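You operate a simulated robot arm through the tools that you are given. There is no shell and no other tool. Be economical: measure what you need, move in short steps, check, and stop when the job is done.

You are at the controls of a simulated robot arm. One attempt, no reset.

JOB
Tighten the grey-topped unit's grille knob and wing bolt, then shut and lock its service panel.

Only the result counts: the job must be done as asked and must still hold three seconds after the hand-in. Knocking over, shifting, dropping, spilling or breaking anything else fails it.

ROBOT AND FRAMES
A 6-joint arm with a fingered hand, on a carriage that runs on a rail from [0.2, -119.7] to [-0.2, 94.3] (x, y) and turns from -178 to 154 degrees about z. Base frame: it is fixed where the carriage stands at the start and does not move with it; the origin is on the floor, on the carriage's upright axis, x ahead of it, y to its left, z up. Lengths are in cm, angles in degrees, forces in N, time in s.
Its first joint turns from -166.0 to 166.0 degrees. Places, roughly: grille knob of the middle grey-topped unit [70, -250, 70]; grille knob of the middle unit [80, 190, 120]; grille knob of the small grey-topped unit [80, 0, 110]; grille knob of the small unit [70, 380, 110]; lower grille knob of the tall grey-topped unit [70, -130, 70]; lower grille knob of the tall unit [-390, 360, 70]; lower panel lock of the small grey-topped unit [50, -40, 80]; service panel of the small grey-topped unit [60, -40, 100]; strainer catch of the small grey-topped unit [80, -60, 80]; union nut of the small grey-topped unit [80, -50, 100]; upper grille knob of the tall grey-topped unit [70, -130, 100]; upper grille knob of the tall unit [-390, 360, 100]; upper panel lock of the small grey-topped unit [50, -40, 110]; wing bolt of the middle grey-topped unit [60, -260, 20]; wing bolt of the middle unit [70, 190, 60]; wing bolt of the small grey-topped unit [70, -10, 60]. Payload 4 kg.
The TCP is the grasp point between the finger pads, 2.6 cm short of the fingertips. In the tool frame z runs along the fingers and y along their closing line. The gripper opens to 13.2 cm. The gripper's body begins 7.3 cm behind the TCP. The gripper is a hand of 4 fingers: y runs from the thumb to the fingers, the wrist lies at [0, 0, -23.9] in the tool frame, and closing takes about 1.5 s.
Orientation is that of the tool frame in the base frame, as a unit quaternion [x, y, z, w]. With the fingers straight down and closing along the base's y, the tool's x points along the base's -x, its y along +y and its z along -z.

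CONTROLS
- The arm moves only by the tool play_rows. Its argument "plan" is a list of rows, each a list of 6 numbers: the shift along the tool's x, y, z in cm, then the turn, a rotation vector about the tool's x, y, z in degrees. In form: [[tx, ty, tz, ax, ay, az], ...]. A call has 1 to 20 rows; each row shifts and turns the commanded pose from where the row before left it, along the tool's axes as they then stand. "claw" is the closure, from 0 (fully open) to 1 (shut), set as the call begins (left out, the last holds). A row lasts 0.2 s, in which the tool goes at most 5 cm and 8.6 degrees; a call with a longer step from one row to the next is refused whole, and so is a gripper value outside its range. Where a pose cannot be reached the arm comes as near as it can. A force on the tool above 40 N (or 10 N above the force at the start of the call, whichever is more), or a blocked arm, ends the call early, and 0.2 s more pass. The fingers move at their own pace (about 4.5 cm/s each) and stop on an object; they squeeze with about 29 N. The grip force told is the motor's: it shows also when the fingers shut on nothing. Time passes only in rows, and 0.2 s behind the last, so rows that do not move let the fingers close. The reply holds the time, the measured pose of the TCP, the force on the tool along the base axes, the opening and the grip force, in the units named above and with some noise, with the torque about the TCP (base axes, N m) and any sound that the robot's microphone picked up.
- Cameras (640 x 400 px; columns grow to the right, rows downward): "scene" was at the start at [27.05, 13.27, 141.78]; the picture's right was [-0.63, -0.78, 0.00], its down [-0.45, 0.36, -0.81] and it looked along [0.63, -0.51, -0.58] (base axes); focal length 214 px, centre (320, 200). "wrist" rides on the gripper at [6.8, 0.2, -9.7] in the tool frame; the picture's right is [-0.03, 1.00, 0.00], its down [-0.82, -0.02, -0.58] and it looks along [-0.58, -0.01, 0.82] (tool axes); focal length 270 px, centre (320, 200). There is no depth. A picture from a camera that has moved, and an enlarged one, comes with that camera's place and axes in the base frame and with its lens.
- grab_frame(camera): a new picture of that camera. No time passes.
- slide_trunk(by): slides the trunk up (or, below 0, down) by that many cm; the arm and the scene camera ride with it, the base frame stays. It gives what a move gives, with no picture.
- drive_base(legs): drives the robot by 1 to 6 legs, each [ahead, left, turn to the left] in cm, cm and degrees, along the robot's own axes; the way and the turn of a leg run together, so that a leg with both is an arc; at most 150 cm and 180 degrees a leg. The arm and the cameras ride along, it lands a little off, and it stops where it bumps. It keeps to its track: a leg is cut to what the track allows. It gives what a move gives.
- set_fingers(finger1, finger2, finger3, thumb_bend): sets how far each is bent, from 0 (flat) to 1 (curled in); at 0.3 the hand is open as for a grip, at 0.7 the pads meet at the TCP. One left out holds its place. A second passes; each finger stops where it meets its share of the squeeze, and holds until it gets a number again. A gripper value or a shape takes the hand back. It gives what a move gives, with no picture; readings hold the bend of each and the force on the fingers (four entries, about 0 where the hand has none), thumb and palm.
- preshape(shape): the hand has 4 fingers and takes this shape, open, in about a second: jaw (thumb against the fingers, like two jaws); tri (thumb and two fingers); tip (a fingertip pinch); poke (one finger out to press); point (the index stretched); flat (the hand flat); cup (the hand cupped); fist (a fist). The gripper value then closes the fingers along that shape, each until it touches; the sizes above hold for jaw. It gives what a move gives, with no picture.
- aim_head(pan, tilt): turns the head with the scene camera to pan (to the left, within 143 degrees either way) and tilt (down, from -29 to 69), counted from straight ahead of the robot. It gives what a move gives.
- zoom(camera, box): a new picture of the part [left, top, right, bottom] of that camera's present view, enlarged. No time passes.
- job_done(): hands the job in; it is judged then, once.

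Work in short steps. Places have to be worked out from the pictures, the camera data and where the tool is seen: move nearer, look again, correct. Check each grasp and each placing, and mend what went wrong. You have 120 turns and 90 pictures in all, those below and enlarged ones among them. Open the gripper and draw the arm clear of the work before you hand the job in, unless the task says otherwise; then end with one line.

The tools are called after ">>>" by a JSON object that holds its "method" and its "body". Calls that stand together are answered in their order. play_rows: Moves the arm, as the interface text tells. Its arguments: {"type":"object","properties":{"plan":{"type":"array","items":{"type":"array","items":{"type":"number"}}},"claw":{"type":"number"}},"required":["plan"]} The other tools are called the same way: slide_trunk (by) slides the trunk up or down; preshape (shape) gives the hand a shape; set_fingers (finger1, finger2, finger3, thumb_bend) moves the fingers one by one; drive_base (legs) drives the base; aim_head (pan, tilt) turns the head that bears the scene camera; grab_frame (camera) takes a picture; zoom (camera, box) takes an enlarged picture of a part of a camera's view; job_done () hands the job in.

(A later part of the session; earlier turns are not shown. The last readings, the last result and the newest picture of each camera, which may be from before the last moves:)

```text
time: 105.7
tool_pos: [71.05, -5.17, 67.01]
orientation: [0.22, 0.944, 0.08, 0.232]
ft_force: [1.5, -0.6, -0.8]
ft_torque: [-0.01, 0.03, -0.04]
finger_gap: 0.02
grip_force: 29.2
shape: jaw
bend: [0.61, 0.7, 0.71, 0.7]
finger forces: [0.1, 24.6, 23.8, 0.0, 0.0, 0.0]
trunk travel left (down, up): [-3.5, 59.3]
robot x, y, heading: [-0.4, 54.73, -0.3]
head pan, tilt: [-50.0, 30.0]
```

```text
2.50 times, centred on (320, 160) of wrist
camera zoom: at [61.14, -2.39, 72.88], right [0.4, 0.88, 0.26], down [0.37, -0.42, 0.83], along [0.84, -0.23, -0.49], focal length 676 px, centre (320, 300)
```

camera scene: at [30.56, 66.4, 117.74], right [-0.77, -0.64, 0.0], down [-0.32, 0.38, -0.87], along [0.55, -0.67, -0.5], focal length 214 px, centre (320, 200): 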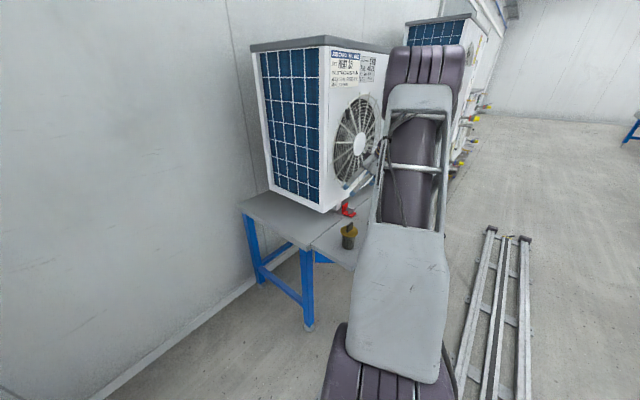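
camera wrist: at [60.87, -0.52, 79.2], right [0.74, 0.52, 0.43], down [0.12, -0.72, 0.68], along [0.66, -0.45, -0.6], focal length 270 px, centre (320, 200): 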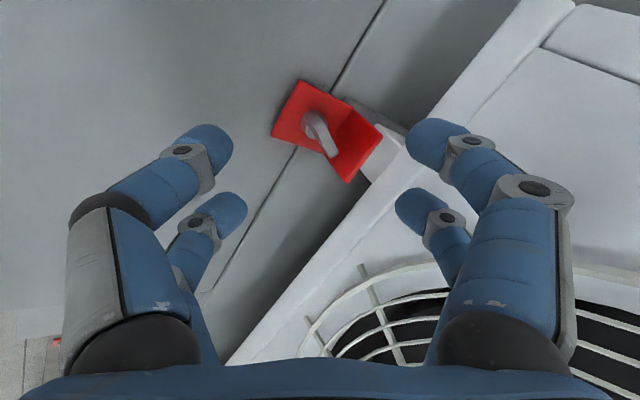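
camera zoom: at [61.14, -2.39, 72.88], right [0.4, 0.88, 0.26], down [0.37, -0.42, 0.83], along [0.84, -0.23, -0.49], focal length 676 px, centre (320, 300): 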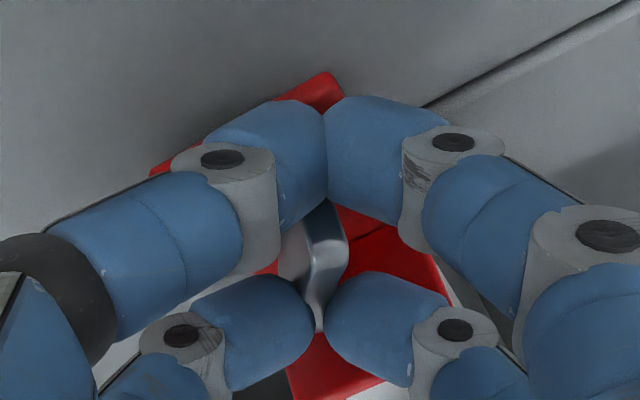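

A good grip at 24°. I turn 60° to about 84°, with the same small corrections as the first time.

>>> {"method": "play_rows", "body": {"plan": [[0, 0, 0, 0, 0, 5], [0, 0, 0, 0, 0, 5], [0, 0, 0, 0, 0, 5], [0, 0, 0, 0, 0, 5], [0, 0, 0, 0, 0, 5], [0, 0, 0, 0, 0, 5], [0, 0, 0, 0, 0, 5], [0, 0, 0, 0, 0, 5]]}}

>>> {"method": "play_rows", "body": {"plan": [[0.15, 0, 0, 0, 0, 5], [0, 0, 0, 0, 0, 5], [0, 0, 0, 0, 0, 5], [0, 0, 0, 0, 0, 5]]}}

>>> {"method": "zoom", "body": {"camera": "wrist", "box": [200, 80, 440, 240]}}

```text
time: 107.5
tool_pos: [71.09, -5.16, 67.46]
orientation: [0.53, 0.812, 0.154, 0.192]
ft_force: [-3.9, 9.4, 29.2]
ft_torque: [-0.25, -0.55, 0.21]
finger_gap: 0.0
grip_force: 29.1
shape: jaw
bend: [0.61, 0.72, 0.72, 0.7]
finger forces: [0.0, 49.8, 21.8, 0.0, 0.1, 0.0]
trunk travel left (down, up): [-3.5, 59.3]
robot x, y, heading: [0.2, 54.9, -0.6]
head pan, tilt: [-50.0, 30.0]
```

```text
time: 108.3
tool_pos: [71.19, -4.88, 67.68]
orientation: [0.622, 0.743, 0.175, 0.173]
ft_force: [-6.9, 8.4, 16.6]
ft_torque: [-0.07, -0.16, 0.03]
finger_gap: 0.01
grip_force: 29.0
shape: jaw
bend: [0.61, 0.72, 0.73, 0.7]
finger forces: [0.0, 44.8, 26.7, 0.1, 0.1, 0.0]
trunk travel left (down, up): [-3.5, 59.3]
robot x, y, heading: [0.07, 54.6, -0.5]
head pan, tilt: [-50.0, 30.0]
stopped in row 3: the force on the tool passed its limit at 42 N (the readings are from after the stop); the commanded pose is now the measured one
```

```text
2.50 times, centred on (320, 160) of wrist
camera zoom: at [65.63, 1.28, 76.05], right [0.87, 0.14, 0.48], down [-0.16, -0.83, 0.53], along [0.47, -0.53, -0.7], focal length 676 px, centre (320, 300)
```

zoom: 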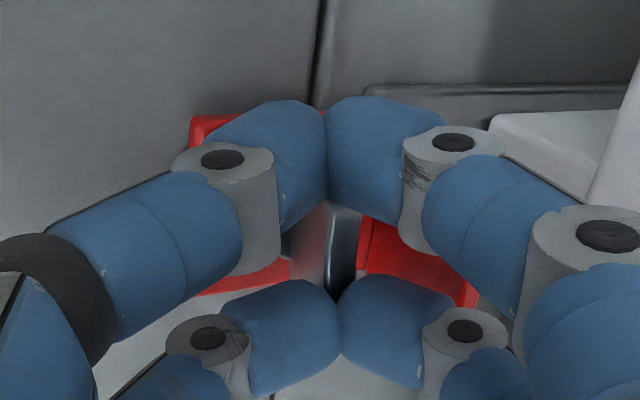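

The wing is aligned at about 80°. I relieve the axial load slightly and go a further 15°.

>>> {"method": "play_rows", "body": {"plan": [[0.1, 0, -0.25, 0, 0, 4], [0, 0, 0, 0, 0, 4], [0, 0, 0, 0, 0, 4], [0, 0, 0, 0, 0, 4], [0, 0, 0, 0, 0, 0]]}}

>>> {"method": "zoom", "body": {"camera": "wrist", "box": [200, 80, 440, 240]}}

```text
time: 109.5
tool_pos: [71.06, -4.72, 67.89]
orientation: [0.719, 0.649, 0.198, 0.147]
ft_force: [4.2, 14.7, 34.3]
ft_torque: [-0.45, -0.78, 0.56]
finger_gap: 0.0
grip_force: 29.4
shape: jaw
bend: [0.61, 0.71, 0.73, 0.7]
finger forces: [0.1, 59.6, 18.1, 0.1, 0.0, 0.0]
trunk travel left (down, up): [-3.5, 59.3]
robot x, y, heading: [0.11, 54.57, -0.2]
head pan, tilt: [-50.0, 30.0]
```

```text
2.50 times, centred on (320, 160) of wrist
camera zoom: at [67.23, 1.45, 77.13], right [0.87, -0.14, 0.47], down [-0.36, -0.83, 0.42], along [0.33, -0.53, -0.78], focal length 676 px, centre (320, 300)
```

zoom: 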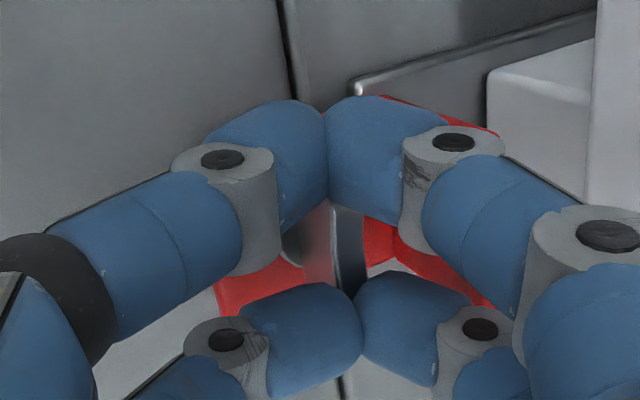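

Hand at 99°, torque 0.56 N m, wing at about 90°. I open right here and back out without turning.

>>> {"method": "play_rows", "body": {"plan": [[0, 0, 0, 0, 0, 0], [0, 0, 0, 0, 0, 0], [0, 0, 0, 0, 0, 0], [0, 0, 0, 0, 0, 0], [0, 0, -1.5, 0, 0, 0], [0, 0, -2, 0, 0, 0], [0, 0, -2, 0, 0, 0], [0, 0, 0, 0, 0, 0]], "claw": 0.4}}

>>> {"method": "zoom", "body": {"camera": "wrist", "box": [240, 60, 420, 200]}}

```text
time: 111.3
tool_pos: [68.48, -5.05, 72.34]
orientation: [0.72, 0.649, 0.197, 0.146]
ft_force: [-0.9, 0.4, -0.2]
ft_torque: [0.01, -0.01, -0.02]
finger_gap: 7.87
grip_force: 0.2
shape: jaw
bend: [0.71, 0.71, 0.71, 0.7]
finger forces: [0.0, 0.0, 0.0, 0.0, 0.0, 0.1]
trunk travel left (down, up): [-3.5, 59.3]
robot x, y, heading: [0.33, 54.38, -0.2]
head pan, tilt: [-50.0, 30.0]
```

```text
2.86 times, centred on (330, 130) of wrist
camera zoom: at [64.59, 1.23, 81.73], right [0.87, -0.14, 0.46], down [-0.36, -0.83, 0.42], along [0.33, -0.53, -0.78], focal length 772 px, centre (291, 400)
```

zoom: 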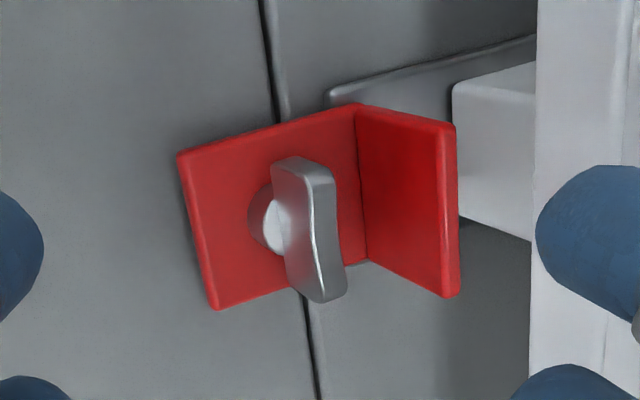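

The wing lies along y at its stop (as after the first turning) and stayed there on release. I retract up and away, unroll the wrist, and then look at the panel.

>>> {"method": "play_rows", "body": {"plan": [[0, 0, -3, 0, 0, 0], [0, 0, -4, 0, 0, 0], [0, 0, -4, 0, 0, 0], [0, 0, -4, 0, 0, 0], [0, 0, -4, 0, 0, -8], [0, 0, -3, 0, 0, -8], [0, 0, 0, 0, 0, -8], [0, 0, 0, 0, 0, -8], [0, 0, 0, 0, 0, -8], [0, 0, 0, 0, 0, -8], [0, 0, 0, 0, 0, -8], [0, 0, 0, 0, 0, -8], [0, 0, 0, 0, 0, -8], [0, 0, 0, 0, 0, -8], [0, 0, 0, 0, 0, -8], [0, 0, 0, 0, 0, -8]], "claw": 0.4}}

>>> {"method": "slide_trunk", "body": {"by": 22}}

>>> {"method": "grab_frame", "body": {"camera": "wrist"}}

```text
time: 114.7
tool_pos: [58.1, -6.3, 91.98]
orientation: [-0.001, 0.969, 0.025, 0.245]
ft_force: [-0.5, -0.9, 0.4]
ft_torque: [0.0, -0.02, -0.01]
finger_gap: 7.88
grip_force: 0.0
shape: jaw
bend: [0.71, 0.71, 0.71, 0.7]
finger forces: [0.0, 0.1, 0.0, 0.0, 0.0, 0.0]
trunk travel left (down, up): [-3.5, 59.3]
robot x, y, heading: [0.14, 54.76, 0.1]
head pan, tilt: [-50.0, 30.0]
```

```text
time: 117.0
tool_pos: [58.03, -6.26, 113.77]
orientation: [-0.001, 0.969, 0.024, 0.245]
ft_force: [-0.3, 0.6, 0.0]
ft_torque: [-0.01, -0.01, -0.03]
finger_gap: 7.88
grip_force: 0.1
shape: jaw
bend: [0.71, 0.71, 0.71, 0.7]
finger forces: [0.0, 0.1, 0.0, 0.0, 0.1, 0.0]
trunk travel left (down, up): [-25.5, 37.3]
robot x, y, heading: [-0.31, 54.68, -0.3]
head pan, tilt: [-50.0, 30.0]
```

```text
34 pictures are left
camera wrist: at [47.44, -6.53, 119.14], right [0.01, 1.0, 0.06], down [0.45, -0.06, 0.89], along [0.9, 0.02, -0.44], focal length 270 px, centre (320, 200)
```

wrist: 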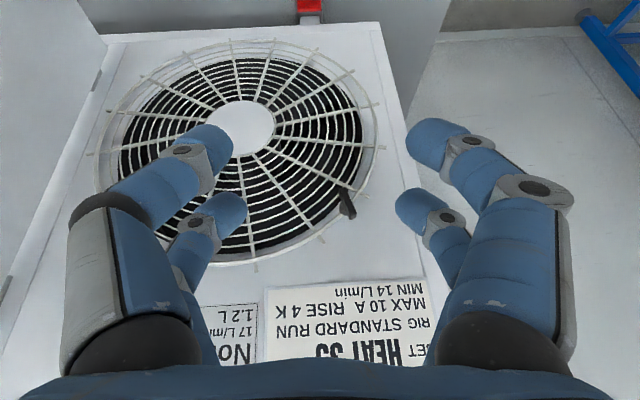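

The knob is in view, so I zoom on it to check it is still vertical.

>>> {"method": "zoom", "body": {"camera": "wrist", "box": [310, 170, 390, 230]}}

```text
6.67 times, centred on (350, 200) of wrist
camera zoom: at [47.44, -6.53, 119.14], right [0.01, 1.0, 0.06], down [0.45, -0.06, 0.89], along [0.9, 0.02, -0.44], focal length 1802 px, centre (120, 200)
```

zoom: 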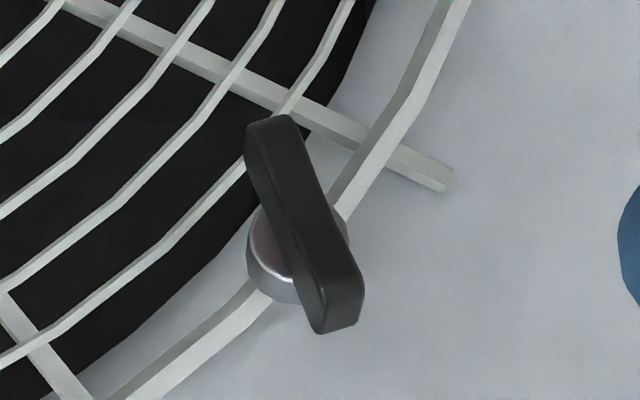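

The knob sits about 13° short of vertical because my last back-rotation pulled it back. I re-tighten it: pitch the hand horizontal here, ready for a vertical-tee grip.

>>> {"method": "play_rows", "body": {"plan": [[0, 0, 0, 0, -8, 0], [0, 0, 0, 0, -8, 0], [0, 0, 0, 0, -8, 0], [0, 0, 0, 0, -8, 0], [0, 0, 0, 0, -8, 0], [0, 0, 0, 0, -8, 0], [0, 0, 0, 0, -8, 0], [0, 0, 0, 0, -6, 0], [0, 0, 0, 0, 0, 0]], "claw": 0.4}}

>>> {"method": "grab_frame", "body": {"camera": "wrist"}}

```text
time: 119.0
tool_pos: [62.04, -17.32, 125.23]
orientation: [0.012, 0.705, 0.023, 0.709]
ft_force: [-0.7, 0.7, -0.1]
ft_torque: [-0.03, -0.01, -0.04]
finger_gap: 7.89
grip_force: 0.1
shape: jaw
bend: [0.71, 0.71, 0.71, 0.7]
finger forces: [0.0, 0.0, 0.1, 0.0, 0.1, 0.0]
out of reach, approached as far as the arm can: row 2, 3, 4, 5, 6, 7, 8
trunk travel left (down, up): [-25.5, 37.3]
robot x, y, heading: [0.1, 54.49, -0.3]
head pan, tilt: [-50.0, 30.0]
```

```text
32 pictures are left
camera wrist: at [52.39, -16.96, 118.35], right [-0.01, 1.0, 0.07], down [-0.58, -0.07, 0.81], along [0.81, -0.03, 0.58], focal length 270 px, centre (320, 200)
```

wrist: 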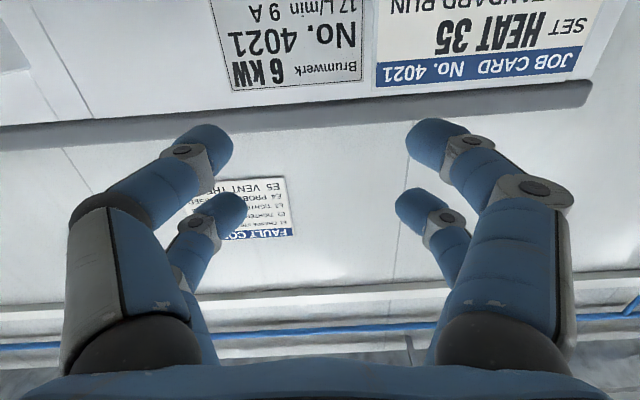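

Horizontal now, but offset. I try moving to the pre-grip point [66,-2.7,106].

>>> {"method": "play_rows", "body": {"plan": [[0, 4, 1, 0, 0, 0], [1, 4, 1, 0, 0, 0], [3, 3, 1, 0, 0, 0], [3.5, 3, 0.5, 0, 0, 0], [3.5, 0.5, 0.5, 0, 0, 0], [3.5, 0, 0, 0, 0, 0], [3.5, 0, 0, 0, 0, 0], [1.2, 0, 0, 0, 0, 0], [0, 0, 0, 0, 0, 0]]}}

```text
time: 121.0
tool_pos: [67.27, -19.52, 120.14]
orientation: [0.012, 0.705, 0.021, 0.708]
ft_force: [-0.3, 0.9, -1.4]
ft_torque: [0.01, 0.0, 0.03]
finger_gap: 7.88
grip_force: 0.0
shape: jaw
bend: [0.71, 0.71, 0.71, 0.7]
finger forces: [0.1, 0.0, 0.0, 0.0, 0.0, 0.0]
out of reach, approached as far as the arm can: row 1, 2, 3, 4, 5, 6, 7, 8
trunk travel left (down, up): [-25.5, 37.3]
robot x, y, heading: [-0.01, 54.5, -0.2]
head pan, tilt: [-50.0, 30.0]
```

That roll isn't reachable here. I roll +90° back to the earlier working configuration and then translate.

>>> {"method": "play_rows", "body": {"plan": [[0, 0, -2, 0, 0, 8.3], [0, 0, -2, 0, 0, 8.3], [0, 0, -1, 0, 0, 8.3], [0, 0, 0, 0, 0, 8.3], [0, 0, 0, 0, 0, 8.3], [0, 0, 0, 0, 0, 8.3], [0, 0, 0, 0, 0, 8.3], [0, 0, 0, 0, 0, 8.3], [0, 0, 0, 0, 0, 8.3], [0, 0, 0, 0, 0, 8.3], [0, 0, 0, 0, 0, 8.3], [0, 0, 0, 0, 0, 0]]}}

>>> {"method": "play_rows", "body": {"plan": [[3.5, -2, 0, 0, 0, 0], [3.5, -2, 0, 0, 0, 0], [3.5, -2, 0, 0, 0, 0], [3.5, -2, 0, 0, 0, 0], [2.5, -2, 0, 0, 0, 0], [0, -2, 0, 0, 0, 0], [0, -2, 0, 0, 0, 0], [0, 0, 0, 0, 0, 8.3], [0, 0, 0, 0, 0, 8.3], [0, 0, 0, 0, 0, 8.3], [0, 0, 0, 0, 0, 8.3], [0, 0, 0, 0, 0, 8.3], [0, 0, 0, 0, 0, 8.3], [0, 0, 0, 0, 0, 8.3], [0, 0, 0, 0, 0, 8.3], [0, 0, 0, 0, 0, 8.3], [0, 0, 0, 0, 0, 0]]}}

>>> {"method": "grab_frame", "body": {"camera": "wrist"}}

```text
time: 123.6
tool_pos: [62.13, -19.65, 119.99]
orientation: [0.514, 0.483, 0.521, 0.48]
ft_force: [-0.1, -0.1, 1.0]
ft_torque: [0.02, 0.0, -0.01]
finger_gap: 7.87
grip_force: 0.1
shape: jaw
bend: [0.71, 0.71, 0.71, 0.7]
finger forces: [0.1, 0.0, 0.0, 0.0, 0.1, 0.0]
trunk travel left (down, up): [-25.5, 37.3]
robot x, y, heading: [0.04, 54.71, -0.5]
head pan, tilt: [-50.0, 30.0]
```

```text
time: 127.2
tool_pos: [62.01, -2.09, 107.09]
orientation: [0.701, 0.074, 0.706, 0.065]
ft_force: [0.1, 1.2, 0.3]
ft_torque: [0.02, -0.03, -0.02]
finger_gap: 7.87
grip_force: 0.0
shape: jaw
bend: [0.71, 0.71, 0.71, 0.7]
finger forces: [0.0, 0.0, 0.0, 0.1, 0.0, 0.0]
trunk travel left (down, up): [-25.5, 37.3]
robot x, y, heading: [-0.53, 54.26, -0.1]
head pan, tilt: [-50.0, 30.0]
```

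```text
31 pictures are left
camera wrist: at [52.36, -1.18, 113.95], right [0.01, -0.99, 0.17], down [-0.57, -0.15, -0.81], along [0.82, -0.09, -0.56], focal length 270 px, centre (320, 200)
```

wrist: 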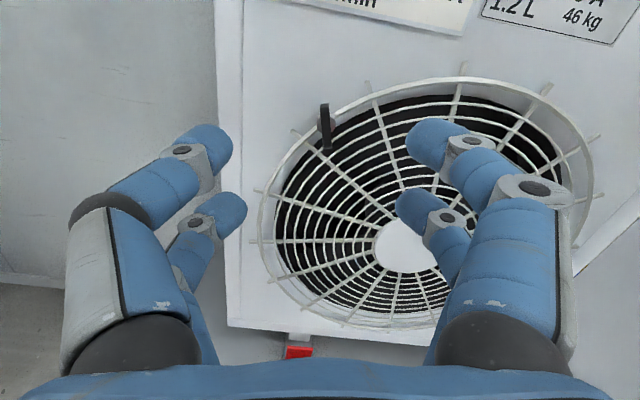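

The knob is well lined up with the hand at 80°. I move in, grip, turn 18° past, open immediately and back out.

>>> {"method": "play_rows", "body": {"plan": [[-0.5, 0.3, 3, 0, 0, 0], [-0.4, 0.2, 3, 0, 0, 0], [0, 0, 3, 0, 0, 0], [0, 0, 2.3, 0, 0, 0], [0, 0, 0, 0, 0, 0]]}}

>>> {"method": "play_rows", "body": {"plan": [[0, 0, 0, 0, 0, 0], [0, 0, 0, 0, 0, 0], [0, 0, 0, 0, 0, 0], [0, 0, 0, 0, 0, 0], [0, 0, 0, 0, 0, 0], [0, 0, 0, 0, 0, 0], [0, 0, 0, 0, 0, 0], [0, 0, 0, 0, 0, 0]], "claw": 1}}

>>> {"method": "play_rows", "body": {"plan": [[0, 0, 0, 0, 0, 4], [0, 0, 0, 0, 0, 4], [0, 0, 0, 0, 0, 4], [0, 0, 0, 0, 0, 4], [0, 0, 0, 0, 0, 3], [0, 0, 0, 0, 0, 0]]}}

>>> {"method": "grab_frame", "body": {"camera": "wrist"}}

```text
time: 128.4
tool_pos: [73.38, -2.79, 106.42]
orientation: [0.701, 0.074, 0.706, 0.066]
ft_force: [-0.3, 0.3, 0.3]
ft_torque: [-0.01, -0.01, -0.02]
finger_gap: 7.89
grip_force: 0.0
shape: jaw
bend: [0.71, 0.71, 0.71, 0.7]
finger forces: [0.0, 0.1, 0.0, 0.0, 0.0, 0.1]
trunk travel left (down, up): [-25.5, 37.3]
robot x, y, heading: [-0.23, 54.85, -0.2]
head pan, tilt: [-50.0, 30.0]
```

```text
time: 130.2
tool_pos: [73.58, -2.78, 106.41]
orientation: [0.701, 0.075, 0.706, 0.064]
ft_force: [5.1, -1.8, 2.8]
ft_torque: [0.02, -0.12, -0.01]
finger_gap: 0.0
grip_force: 29.2
shape: jaw
bend: [0.62, 0.7, 0.71, 0.7]
finger forces: [0.0, 25.6, 25.0, 0.1, 0.0, 0.0]
trunk travel left (down, up): [-25.5, 37.3]
robot x, y, heading: [-0.21, 55.01, 0.0]
head pan, tilt: [-50.0, 30.0]
```

```text
time: 131.6
tool_pos: [73.36, -2.86, 106.44]
orientation: [0.704, -0.043, 0.707, -0.051]
ft_force: [12.3, -13.2, 3.1]
ft_torque: [-0.33, -0.21, -0.3]
finger_gap: 0.0
grip_force: 29.1
shape: jaw
bend: [0.62, 0.69, 0.71, 0.7]
finger forces: [0.0, 32.7, 21.3, 0.0, 0.0, 0.1]
trunk travel left (down, up): [-25.5, 37.3]
robot x, y, heading: [-0.14, 54.78, -0.3]
head pan, tilt: [-50.0, 30.0]
```

```text
30 pictures are left
camera wrist: at [63.72, -4.14, 113.2], right [0.01, -0.99, -0.16], down [-0.57, 0.12, -0.81], along [0.82, 0.1, -0.57], focal length 270 px, centre (320, 200)
```

wrist: 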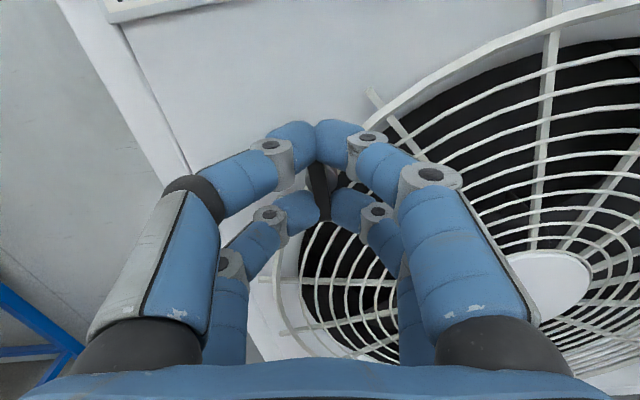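

Torque is −0.33 and the tee lags slightly, so it sits at the stop. I add 5° for firmness, then open and back out straight.

>>> {"method": "play_rows", "body": {"plan": [[0, 0, 0, 0, 0, 3], [0, 0, 0, 0, 0, 2], [0, 0, 0, 0, 0, 0]]}}

>>> {"method": "play_rows", "body": {"plan": [[0, 0, 0, 0, 0, 0], [0, 0, 0, 0, 0, 0], [0, 0, 0, 0, 0, 0], [0, 0, 0, 0, 0, 0], [0, 0, 0, 0, 0, 0], [0, 0, -3, 0, 0, 0], [0, 0, -3, 0, 0, 0], [0, 0, -4, 0, 0, 0], [0, 0, -4, 0, 0, 0], [0, 0, 0, 0, 0, 0]], "claw": 0.4}}

>>> {"method": "zoom", "body": {"camera": "wrist", "box": [280, 80, 400, 180]}}

```text
time: 132.4
tool_pos: [73.32, -2.78, 106.36]
orientation: [0.701, -0.075, 0.704, -0.081]
ft_force: [14.7, -16.6, 3.8]
ft_torque: [-0.53, -0.29, -0.4]
finger_gap: 0.02
grip_force: 29.3
shape: jaw
bend: [0.62, 0.69, 0.71, 0.7]
finger forces: [0.1, 36.1, 19.7, 0.1, 0.0, 0.0]
trunk travel left (down, up): [-25.5, 37.3]
robot x, y, heading: [-0.1, 54.54, -0.2]
head pan, tilt: [-50.0, 30.0]
```

```text
time: 134.6
tool_pos: [59.24, -3.09, 106.51]
orientation: [0.701, -0.074, 0.704, -0.082]
ft_force: [0.5, -0.1, -0.1]
ft_torque: [0.0, 0.0, 0.02]
finger_gap: 7.86
grip_force: 0.0
shape: jaw
bend: [0.71, 0.71, 0.71, 0.7]
finger forces: [0.0, 0.0, 0.0, 0.0, 0.1, 0.0]
trunk travel left (down, up): [-25.5, 37.3]
robot x, y, heading: [0.2, 54.42, -0.6]
head pan, tilt: [-50.0, 30.0]
```

```text
4.00 times, centred on (340, 130) of wrist
camera zoom: at [49.61, -5.0, 113.21], right [0.01, -0.97, -0.24], down [-0.58, 0.19, -0.79], along [0.82, 0.15, -0.56], focal length 1081 px, centre (240, 480)
```

zoom: 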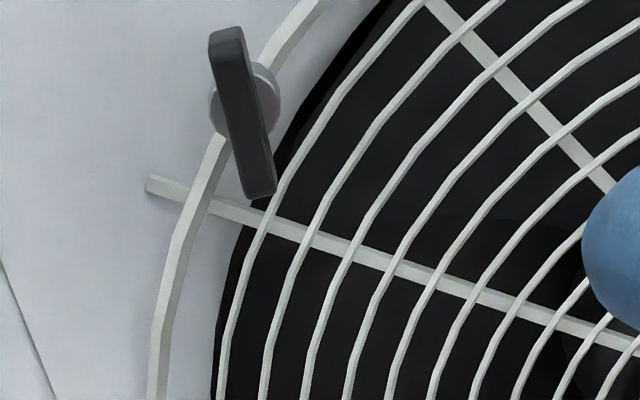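

The knob is exactly vertical (the 14° slope matches a plumb line in this view), and the earlier wing view matches 90° as well. Next is the panel: I yaw the hand 45° right to face its outer side and look.

>>> {"method": "play_rows", "body": {"plan": [[0, 0, 0, 0, 0, -7], [0, 0, 0, 0, 0, -7], [0, 0, -2, -7.5, 0, 0], [0, 0, -2, -7.5, 0, 0], [0, 0, -1, -7.5, 0, 0], [0, 0, 0, -7.5, 0, 0], [0, 0, 0, -7.5, 0, 0], [0, 0, 0, -7.5, 0, 0], [0, 0, 0, 0, 0, 0]], "claw": 1}}

>>> {"method": "grab_frame", "body": {"camera": "wrist"}}

```text
time: 136.6
tool_pos: [54.42, -2.48, 106.4]
orientation: [0.65, -0.26, 0.659, 0.274]
ft_force: [-0.9, 0.4, 0.5]
ft_torque: [0.0, 0.0, 0.02]
finger_gap: 0.0
grip_force: 29.1
shape: jaw
bend: [0.62, 0.62, 0.62, 0.7]
finger forces: [0.0, 0.0, 0.0, 0.1, 0.1, 0.0]
trunk travel left (down, up): [-25.5, 37.3]
robot x, y, heading: [0.17, 54.32, 0.1]
head pan, tilt: [-50.0, 30.0]
```

```text
28 pictures are left
camera wrist: at [47.28, 4.26, 113.15], right [-0.7, -0.71, -0.01], down [-0.39, 0.4, -0.83], along [0.6, -0.57, -0.56], focal length 270 px, centre (320, 200)
```

wrist: 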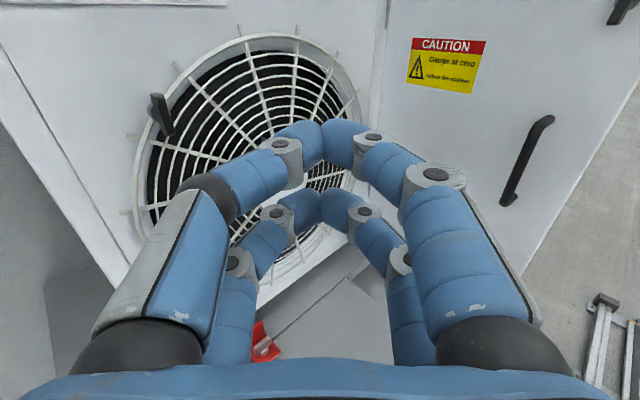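

There is a caution label on the panel, so I read it before closing, along with the lock area.

>>> {"method": "zoom", "body": {"camera": "wrist", "box": [400, 30, 500, 100]}}

>>> {"method": "play_rows", "body": {"plan": [[2, 3, 0, 0, 0, 0], [2, 3, 0, 0, 0, 0], [2, 3, 0, 0, 0, 0], [0, 3, 0, 0, 0, 0], [0, 0, 0, 0, 0, 0]]}}

>>> {"method": "grab_frame", "body": {"camera": "wrist"}}

```text
5.71 times, centred on (450, 65) of wrist
camera zoom: at [47.28, 4.26, 113.15], right [-0.7, -0.71, -0.01], down [-0.39, 0.4, -0.83], along [0.6, -0.57, -0.56], focal length 1544 px, centre (-423, 971)
```

zoom: 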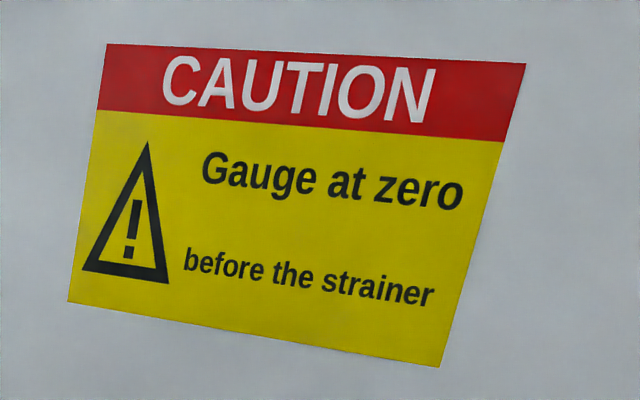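

```text
time: 137.8
tool_pos: [46.06, -11.09, 112.6]
orientation: [0.65, -0.259, 0.66, 0.273]
ft_force: [0.2, 0.4, -0.3]
ft_torque: [0.02, -0.01, -0.01]
finger_gap: 0.01
grip_force: 28.8
shape: jaw
bend: [0.62, 0.62, 0.62, 0.7]
finger forces: [0.0, 0.0, 0.0, 0.0, 0.0, 0.0]
trunk travel left (down, up): [-25.5, 37.3]
robot x, y, heading: [-0.37, 54.87, -0.4]
head pan, tilt: [-50.0, 30.0]
```

```text
26 pictures are left
camera wrist: at [38.92, -4.31, 119.33], right [-0.7, -0.72, -0.01], down [-0.39, 0.4, -0.83], along [0.6, -0.57, -0.56], focal length 270 px, centre (320, 200)
```

wrist: 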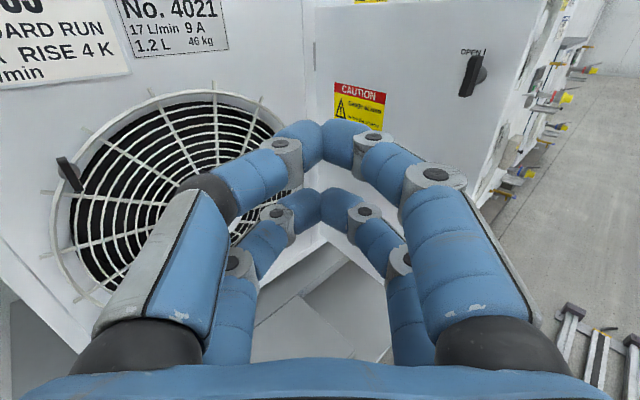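

The caution concerns the strainer only. I zoom on the upper lock and its "OPEN" marking.

>>> {"method": "zoom", "body": {"camera": "wrist", "box": [430, 30, 510, 110]}}

```text
5.00 times, centred on (470, 70) of wrist
camera zoom: at [38.92, -4.31, 119.33], right [-0.7, -0.72, -0.01], down [-0.39, 0.4, -0.83], along [0.6, -0.57, -0.56], focal length 1351 px, centre (-430, 850)
```

zoom: 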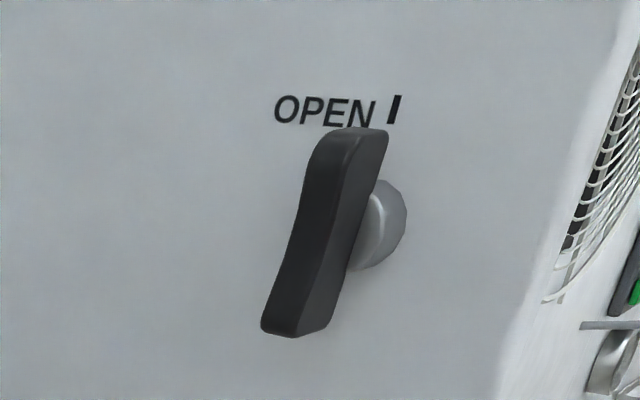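

The lock is shown at OPEN with its tee vertical, at about [50,-38,114]. I shift the hand left and back, then drive the carriage to y≈20 for pushing the panel.

>>> {"method": "play_rows", "body": {"plan": [[-1.5, -3.5, -1.7, 0, 0, 0], [-1.5, -3.5, -1.7, 0, 0, 0], [-1.5, -3.5, -1.7, 0, 0, 0], [-1.5, -3.5, -1.7, 0, 0, 0], [-1, -3.2, -1.6, 0, 0, 0], [0, 0, 0, 0, 0, 0]]}}

>>> {"method": "drive_base", "body": {"legs": [[0, -34, 0]]}}

>>> {"method": "grab_frame", "body": {"camera": "wrist"}}

```text
time: 139.2
tool_pos: [51.92, 6.97, 104.88]
orientation: [0.65, -0.259, 0.66, 0.272]
ft_force: [-0.3, 0.1, 0.0]
ft_torque: [-0.04, -0.02, 0.0]
finger_gap: 0.0
grip_force: 29.1
shape: jaw
bend: [0.62, 0.62, 0.62, 0.7]
finger forces: [0.0, 0.1, 0.0, 0.0, 0.0, 0.1]
trunk travel left (down, up): [-25.5, 37.3]
robot x, y, heading: [-0.3, 54.86, -0.4]
head pan, tilt: [-50.0, 30.0]
```

```text
time: 141.4
tool_pos: [51.82, -26.22, 105.03]
orientation: [0.649, -0.261, 0.659, 0.275]
ft_force: [0.1, -0.1, -0.5]
ft_torque: [0.01, 0.0, 0.0]
finger_gap: 0.0
grip_force: 28.9
shape: jaw
bend: [0.62, 0.62, 0.62, 0.7]
finger forces: [0.1, 0.0, 0.0, 0.0, 0.0, 0.0]
trunk travel left (down, up): [-25.5, 37.3]
robot x, y, heading: [0.15, 21.79, -0.6]
head pan, tilt: [-50.0, 30.0]
```

```text
24 pictures are left
camera wrist: at [44.78, -19.56, 111.66], right [-0.7, -0.71, -0.01], down [-0.39, 0.4, -0.83], along [0.6, -0.58, -0.56], focal length 270 px, centre (320, 200)
```

wrist: 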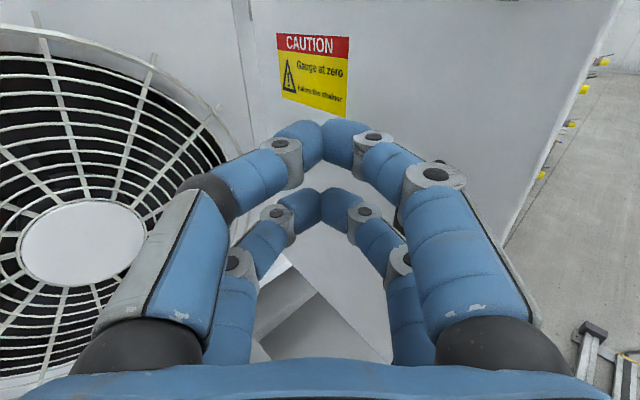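

I want the fingers roughly square to the panel so the palm misses the handle and lock. I move to [59.5,-32], yaw 30° more, then push −y, watching force.

>>> {"method": "play_rows", "body": {"plan": [[0, -0.9, 2.7, 0, 0, 0], [0, -0.9, 2.7, -7.5, 0, 0], [0, -0.4, 1, -7.5, 0, 0], [0, 0, 0, -7.5, 0, 0], [0, 0, 0, -7.5, 0, 0], [0, 0, 0, 0, 0, 0]]}}

>>> {"method": "play_rows", "body": {"plan": [[0, 0.3, 1.5, 0, 0, 0], [0, 0.3, 1.5, 0, 0, 0], [0, 0.3, 1.5, 0, 0, 0], [0, 0.3, 1.5, 0, 0, 0], [0, 0.3, 1.5, 0, 0, 0], [0, 0.3, 1.5, 0, 0, 0], [0, 0.3, 1.5, 0, 0, 0]]}}

>>> {"method": "grab_frame", "body": {"camera": "wrist"}}

```text
time: 142.8
tool_pos: [56.89, -29.22, 104.87]
orientation: [0.621, -0.323, 0.631, 0.335]
ft_force: [0.1, -0.1, 0.4]
ft_torque: [-0.01, -0.02, -0.01]
finger_gap: 0.0
grip_force: 28.9
shape: jaw
bend: [0.62, 0.62, 0.62, 0.7]
finger forces: [0.0, 0.0, 0.0, 0.1, 0.1, 0.0]
out of reach, approached as far as the arm can: row 3, 4, 5
trunk travel left (down, up): [-25.5, 37.3]
robot x, y, heading: [-0.12, 21.83, -0.5]
head pan, tilt: [-50.0, 30.0]
```

```text
time: 144.4
tool_pos: [61.24, -39.11, 105.31]
orientation: [0.621, -0.322, 0.632, 0.335]
ft_force: [0.7, 0.6, 0.4]
ft_torque: [0.02, 0.0, 0.02]
finger_gap: 0.01
grip_force: 29.1
shape: jaw
bend: [0.62, 0.62, 0.62, 0.7]
finger forces: [0.1, 0.1, 0.0, 0.0, 0.0, 0.1]
trunk travel left (down, up): [-25.5, 37.3]
robot x, y, heading: [0.21, 21.91, -0.2]
head pan, tilt: [-50.0, 30.0]
```

```text
23 pictures are left
camera wrist: at [55.49, -31.27, 111.93], right [-0.82, -0.57, -0.02], down [-0.31, 0.47, -0.83], along [0.48, -0.68, -0.56], focal length 270 px, centre (320, 200)
```

wrist: 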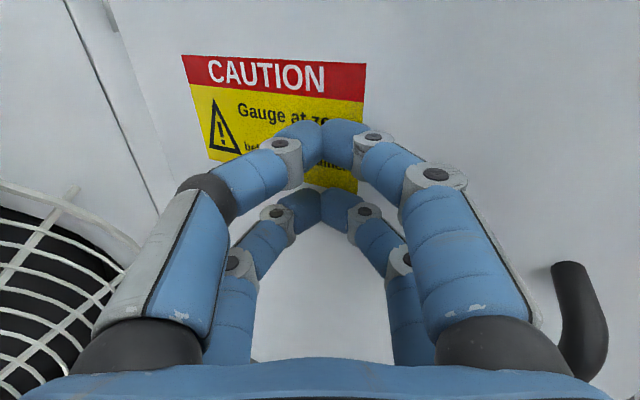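

The fingertips are just short of the panel with no force yet. I push −y.

>>> {"method": "play_rows", "body": {"plan": [[0, 0.8, 1.2, 0, 0, 0], [0, 0.8, 1.2, 0, 0, 0], [0, 0.8, 1.2, 0, 0, 0], [0, 0.8, 1.2, 0, 0, 0], [0, 0.8, 1.2, 0, 0, 0], [0, 0.8, 1.2, 0, 0, 0], [0, 0.8, 1.2, 0, 0, 0]]}}

>>> {"method": "grab_frame", "body": {"camera": "wrist"}}

```text
time: 146.0
tool_pos: [61.32, -49.27, 105.52]
orientation: [0.621, -0.322, 0.631, 0.335]
ft_force: [-0.2, 0.3, -0.5]
ft_torque: [0.02, 0.0, 0.02]
finger_gap: 0.0
grip_force: 29.1
shape: jaw
bend: [0.62, 0.63, 0.62, 0.7]
finger forces: [0.0, 0.1, 0.1, 0.0, 0.0, 0.0]
trunk travel left (down, up): [-25.5, 37.3]
robot x, y, heading: [-0.16, 21.84, -0.4]
head pan, tilt: [-50.0, 30.0]
```

```text
22 pictures are left
camera wrist: at [55.69, -41.39, 112.31], right [-0.82, -0.57, -0.02], down [-0.31, 0.47, -0.83], along [0.48, -0.68, -0.56], focal length 270 px, centre (320, 200)
```

wrist: 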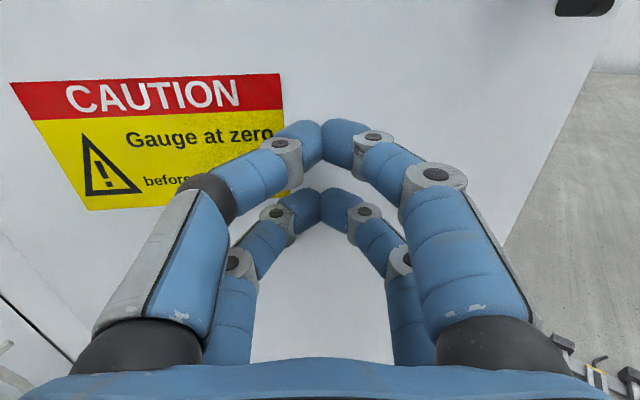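

The panel is swinging. I follow the arc toward closed.

>>> {"method": "play_rows", "body": {"plan": [[0, 0, 1.3, 0, 0, 0], [0, 0, 1.3, 0, 0, 0], [0, 0, 1.3, 0, 0, 0], [0, -0.2, 1.3, 0, 0, 0], [0, -0.2, 1.3, 0, 0, 0], [0, -0.8, 1.1, 0, 0, 0], [0, -0.8, 1.1, 0, 0, 0], [0, -0.8, 1.1, 0, 0, 0], [0, -0.8, 1.1, 0, 0, 0]]}}

>>> {"method": "grab_frame", "body": {"camera": "wrist"}}

```text
time: 148.0
tool_pos: [70.63, -56.09, 105.89]
orientation: [0.621, -0.323, 0.631, 0.335]
ft_force: [0.4, 0.7, 0.1]
ft_torque: [0.01, -0.03, 0.01]
finger_gap: 0.0
grip_force: 29.2
shape: jaw
bend: [0.62, 0.63, 0.63, 0.7]
finger forces: [0.0, 0.0, 0.0, 0.0, 0.1, 0.0]
trunk travel left (down, up): [-25.5, 37.3]
robot x, y, heading: [-0.04, 21.88, -0.6]
head pan, tilt: [-50.0, 30.0]
```

```text
21 pictures are left
camera wrist: at [64.91, -48.21, 112.53], right [-0.82, -0.57, -0.02], down [-0.31, 0.47, -0.83], along [0.48, -0.68, -0.56], focal length 270 px, centre (320, 200)
```

wrist: 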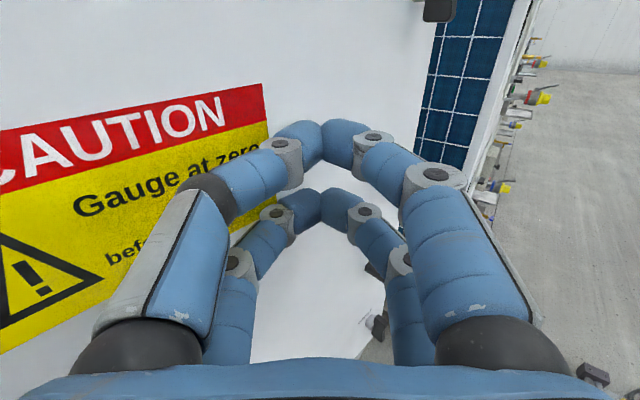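

Nearly shut. I push on toward +x until force builds.

>>> {"method": "play_rows", "body": {"plan": [[0, -0.75, 0.7, 0, 0, 0], [0, -0.75, 0.7, 0, 0, 0], [0, -0.75, 0.7, 0, 0, 0], [0, -0.75, 0.7, 0, 0, 0], [0, -0.75, 0.7, 0, 0, 0], [0, -0.75, 0.7, 0, 0, 0]]}}

>>> {"method": "grab_frame", "body": {"camera": "wrist"}}

```text
time: 149.4
tool_pos: [74.52, -58.3, 105.93]
orientation: [0.622, -0.324, 0.63, 0.333]
ft_force: [-8.1, -1.4, 1.6]
ft_torque: [0.0, -0.02, 0.09]
finger_gap: 0.0
grip_force: 29.1
shape: jaw
bend: [0.62, 0.59, 0.67, 0.7]
finger forces: [0.0, 0.1, 4.9, 0.0, 3.2, 0.0]
out of reach, approached as far as the arm can: row 5, 6
trunk travel left (down, up): [-25.5, 37.3]
robot x, y, heading: [-0.08, 21.6, -0.5]
head pan, tilt: [-50.0, 30.0]
stopped in row 6: the force on the tool passed its limit at 47 N (the readings are from after the stop); the commanded pose is now the measured one
```

```text
20 pictures are left
camera wrist: at [68.97, -50.47, 112.75], right [-0.82, -0.57, -0.02], down [-0.31, 0.47, -0.83], along [0.48, -0.67, -0.56], focal length 270 px, centre (320, 200)
```

wrist: 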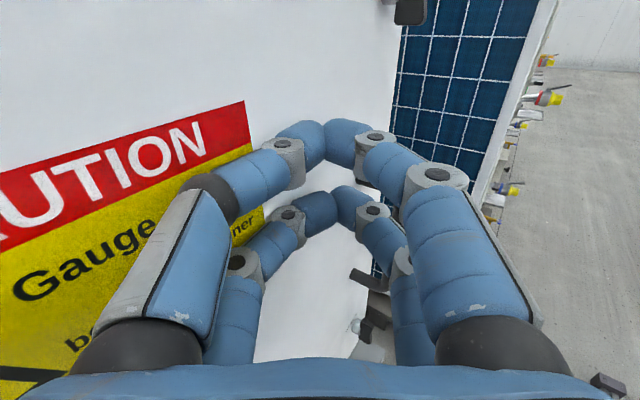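

The press met 47 N, so the panel looks shut. I back off, yaw the hand straight ahead again, and drive to y≈-11, the same relative position that worked for the knob.

>>> {"method": "play_rows", "body": {"plan": [[0, -0.5, -3, 0, 0, 0], [0, 0, -4, 0, 0, 0], [0, 0, -4, 0, 0, 0], [0, 0, -3, 7.9, 0, 0], [0, 0, 0, 7.9, 0, 0], [0, 0, 0, 7.9, 0, 0], [0, 0, 0, 7.9, 0, 0], [0, 0, 0, 7.9, 0, 0], [0, 0, 0, 7.9, 0, 0], [0, 0, 0, 7.9, 0, 0], [0, 0, 0, 0, 0, 0]]}}

>>> {"method": "drive_base", "body": {"legs": [[0, -32.5, 0]]}}

>>> {"method": "grab_frame", "body": {"camera": "wrist"}}

```text
time: 151.8
tool_pos: [67.14, -46.49, 105.82]
orientation: [0.706, 0.007, 0.708, 0.005]
ft_force: [-0.2, -0.4, -0.2]
ft_torque: [-0.02, -0.02, 0.0]
finger_gap: 0.0
grip_force: 29.1
shape: jaw
bend: [0.62, 0.59, 0.67, 0.7]
finger forces: [0.1, 0.0, 0.0, 0.1, 0.0, 0.0]
trunk travel left (down, up): [-25.5, 37.3]
robot x, y, heading: [0.09, 21.66, -0.8]
head pan, tilt: [-50.0, 30.0]
```

```text
time: 153.9
tool_pos: [67.35, -78.42, 105.81]
orientation: [0.706, 0.008, 0.709, 0.005]
ft_force: [0.7, 0.5, 0.6]
ft_torque: [-0.05, -0.04, 0.0]
finger_gap: 0.02
grip_force: 29.3
shape: jaw
bend: [0.62, 0.59, 0.67, 0.7]
finger forces: [0.0, 0.0, 0.1, 0.0, 0.0, 0.0]
trunk travel left (down, up): [-25.5, 37.3]
robot x, y, heading: [-0.17, -10.2, -0.8]
head pan, tilt: [-50.0, 30.0]
```

```text
19 pictures are left
camera wrist: at [57.62, -78.54, 112.65], right [0.0, -1.0, -0.01], down [-0.57, 0.01, -0.82], along [0.82, 0.01, -0.57], focal length 270 px, centre (320, 200)
```

wrist: 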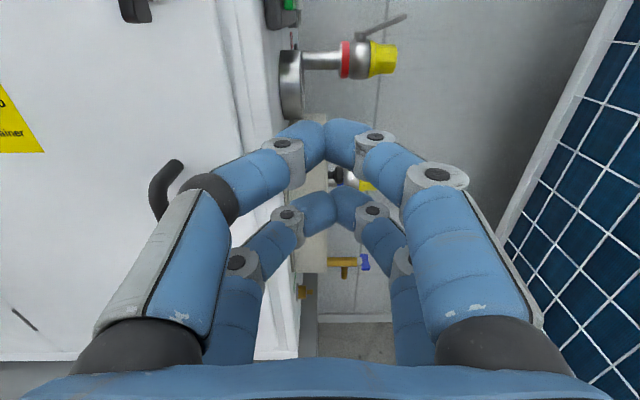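

The upper lock is at about [74.5,-69,113]. I move in front of it and look, checking the panel seam too.

>>> {"method": "play_rows", "body": {"plan": [[0, 0, -3, 0, 0, 0], [1, -3, -2, 0, 0, 0], [2, -3, -1, 0, 0, 0], [2, -3, 0, 0, 0, 0], [2, -0.4, 0, 0, 0, 0], [0, 0, 0, 0, 0, 0], [0, 0, 0, 0, 0, 0]], "claw": 0.4}}

>>> {"method": "grab_frame", "body": {"camera": "wrist"}}

```text
time: 155.5
tool_pos: [60.97, -69.1, 112.5]
orientation: [0.706, 0.006, 0.709, 0.006]
ft_force: [-0.5, 0.5, -1.2]
ft_torque: [-0.02, -0.01, 0.02]
finger_gap: 7.87
grip_force: 0.0
shape: jaw
bend: [0.71, 0.71, 0.71, 0.7]
finger forces: [0.0, 0.1, 0.0, 0.1, 0.0, 0.0]
trunk travel left (down, up): [-25.5, 37.3]
robot x, y, heading: [-0.24, -10.21, -0.4]
head pan, tilt: [-50.0, 30.0]
```

```text
18 pictures are left
camera wrist: at [51.37, -69.15, 119.37], right [0.0, -1.0, -0.01], down [-0.57, 0.01, -0.82], along [0.82, 0.01, -0.57], focal length 270 px, centre (320, 200)
```

wrist: 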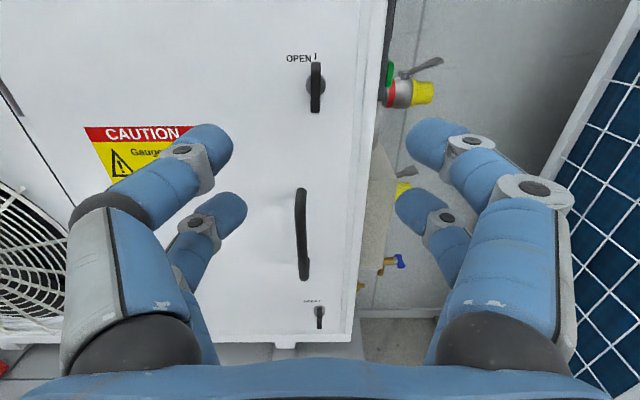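

The panel looks shut flush. The upper tee is at [74.5,-68.7,114.4] and the lower tee at [74.5,-68.6,82]. I approach the upper one and grip.

>>> {"method": "play_rows", "body": {"plan": [[1, -0.2, 3, 0, 0, 0], [0.9, -0.1, 3, 0, 0, 0], [0, 0, 3, 0, 0, 0], [0, 0, 3.2, 0, 0, 0], [0, 0, 0, 0, 0, 0]]}}

>>> {"method": "play_rows", "body": {"plan": [[0, 0, 0, 0, 0, 0], [0, 0, 0, 0, 0, 0], [0, 0, 0, 0, 0, 0], [0, 0, 0, 0, 0, 0], [0, 0, 0, 0, 0, 0], [0, 0, 0, 0, 0, 0], [0, 0, 0, 0, 0, 0], [0, 0, 0, 0, 0, 0]], "claw": 1}}

>>> {"method": "zoom", "body": {"camera": "wrist", "box": [200, 80, 440, 240]}}

```text
time: 156.7
tool_pos: [73.14, -68.5, 114.63]
orientation: [0.706, 0.006, 0.709, 0.006]
ft_force: [0.1, -0.3, -0.4]
ft_torque: [0.02, 0.02, -0.01]
finger_gap: 7.88
grip_force: 0.0
shape: jaw
bend: [0.71, 0.71, 0.71, 0.7]
finger forces: [0.0, 0.1, 0.0, 0.1, 0.0, 0.0]
trunk travel left (down, up): [-25.5, 37.3]
robot x, y, heading: [-0.03, -10.25, -0.6]
head pan, tilt: [-50.0, 30.0]
```

```text
time: 158.5
tool_pos: [73.32, -68.6, 114.65]
orientation: [0.706, 0.005, 0.709, 0.006]
ft_force: [0.4, 0.3, 3.2]
ft_torque: [-0.03, -0.04, -0.02]
finger_gap: 0.02
grip_force: 29.5
shape: jaw
bend: [0.7, 0.71, 0.7, 0.69]
finger forces: [0.0, 26.0, 25.7, 0.1, 0.0, 0.0]
trunk travel left (down, up): [-25.5, 37.3]
robot x, y, heading: [0.01, -10.25, -0.5]
head pan, tilt: [-50.0, 30.0]
```

```text
2.50 times, centred on (320, 160) of wrist
camera zoom: at [63.6, -68.61, 121.52], right [0.0, -1.0, -0.01], down [-0.57, 0.01, -0.82], along [0.82, 0.01, -0.57], focal length 676 px, centre (320, 300)
```

zoom: 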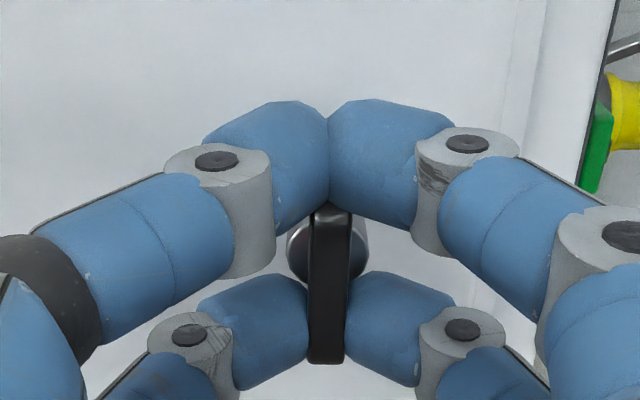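

A square grip. I try clockwise first, 15°, and read the torque.

>>> {"method": "play_rows", "body": {"plan": [[0, 0, 0, 0, 0, 5], [0, 0, 0, 0, 0, 5], [0, 0, 0, 0, 0, 5], [0, 0, 0, 0, 0, 0]]}}

>>> {"method": "zoom", "body": {"camera": "wrist", "box": [200, 80, 440, 240]}}

```text
time: 159.5
tool_pos: [73.34, -68.6, 114.74]
orientation: [0.7, -0.086, 0.704, -0.085]
ft_force: [0.5, -7.5, 11.8]
ft_torque: [-0.07, -0.2, -0.17]
finger_gap: 0.02
grip_force: 29.1
shape: jaw
bend: [0.7, 0.71, 0.71, 0.69]
finger forces: [0.1, 29.1, 25.3, 0.0, 0.0, 0.1]
trunk travel left (down, up): [-25.5, 37.3]
robot x, y, heading: [0.11, -10.23, -0.5]
head pan, tilt: [-50.0, 30.0]
```

```text
2.50 times, centred on (320, 160) of wrist
camera zoom: at [63.62, -70.5, 121.25], right [0.0, -0.96, -0.27], down [-0.57, 0.22, -0.79], along [0.82, 0.15, -0.55], focal length 676 px, centre (320, 300)
```

zoom: 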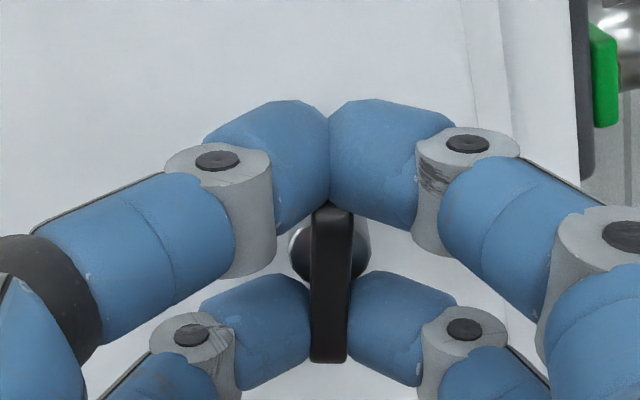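

It turns freely clockwise with the hand. I continue to about 90°, in stages with force correction.

>>> {"method": "play_rows", "body": {"plan": [[0.15, 0, 0, 0, 0, 5], [0, 0, 0, 0, 0, 5], [0, 0, 0, 0, 0, 5], [0, 0, 0, 0, 0, 5], [0, 0, 0, 0, 0, 5], [0, 0, 0, 0, 0, 5], [0, 0, 0, 0, 0, 5]]}}

>>> {"method": "play_rows", "body": {"plan": [[0, 0, 0, 0, 0, 5], [0, 0, 0, 0, 0, 5], [0, 0, 0, 0, 0, 5], [0, 0, 0, 0, 0, 5], [0, 0, 0, 0, 0, 5]]}}

>>> {"method": "zoom", "body": {"camera": "wrist", "box": [200, 80, 440, 240]}}

```text
time: 161.1
tool_pos: [73.33, -68.87, 114.63]
orientation: [0.642, -0.295, 0.644, -0.294]
ft_force: [-1.8, -30.6, 4.1]
ft_torque: [-0.26, 0.02, -0.54]
finger_gap: 0.01
grip_force: 29.2
shape: jaw
bend: [0.7, 0.71, 0.71, 0.69]
finger forces: [0.0, 33.5, 23.4, 0.0, 0.0, 0.0]
trunk travel left (down, up): [-25.5, 37.3]
robot x, y, heading: [0.03, -10.23, -0.5]
head pan, tilt: [-50.0, 30.0]
```

```text
time: 162.2
tool_pos: [73.26, -69.01, 114.67]
orientation: [0.583, -0.4, 0.587, -0.394]
ft_force: [-0.6, -10.4, 0.9]
ft_torque: [-0.1, 0.08, -0.17]
finger_gap: 0.02
grip_force: 29.2
shape: jaw
bend: [0.7, 0.71, 0.71, 0.69]
finger forces: [0.0, 30.7, 26.2, 0.0, 0.0, 0.1]
trunk travel left (down, up): [-25.5, 37.3]
robot x, y, heading: [0.04, -10.69, -0.8]
head pan, tilt: [-50.0, 30.0]
stopped in row 5: the force on the tool passed its limit at 41 N (the readings are from after the stop); the commanded pose is now the measured one
```

```text
2.50 times, centred on (320, 160) of wrist
camera zoom: at [63.59, -75.47, 117.0], right [0.0, -0.35, -0.94], down [-0.57, 0.77, -0.28], along [0.82, 0.53, -0.2], focal length 676 px, centre (320, 300)
```

zoom: 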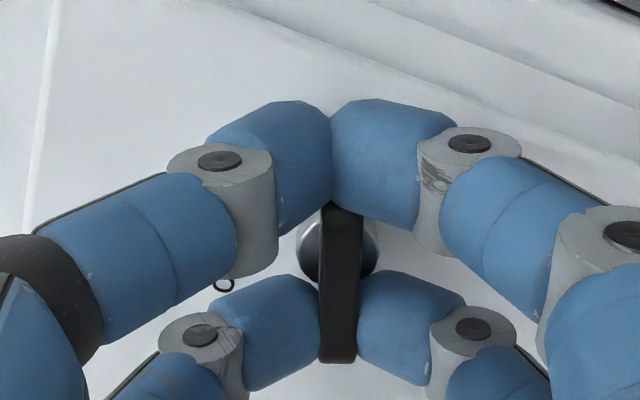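

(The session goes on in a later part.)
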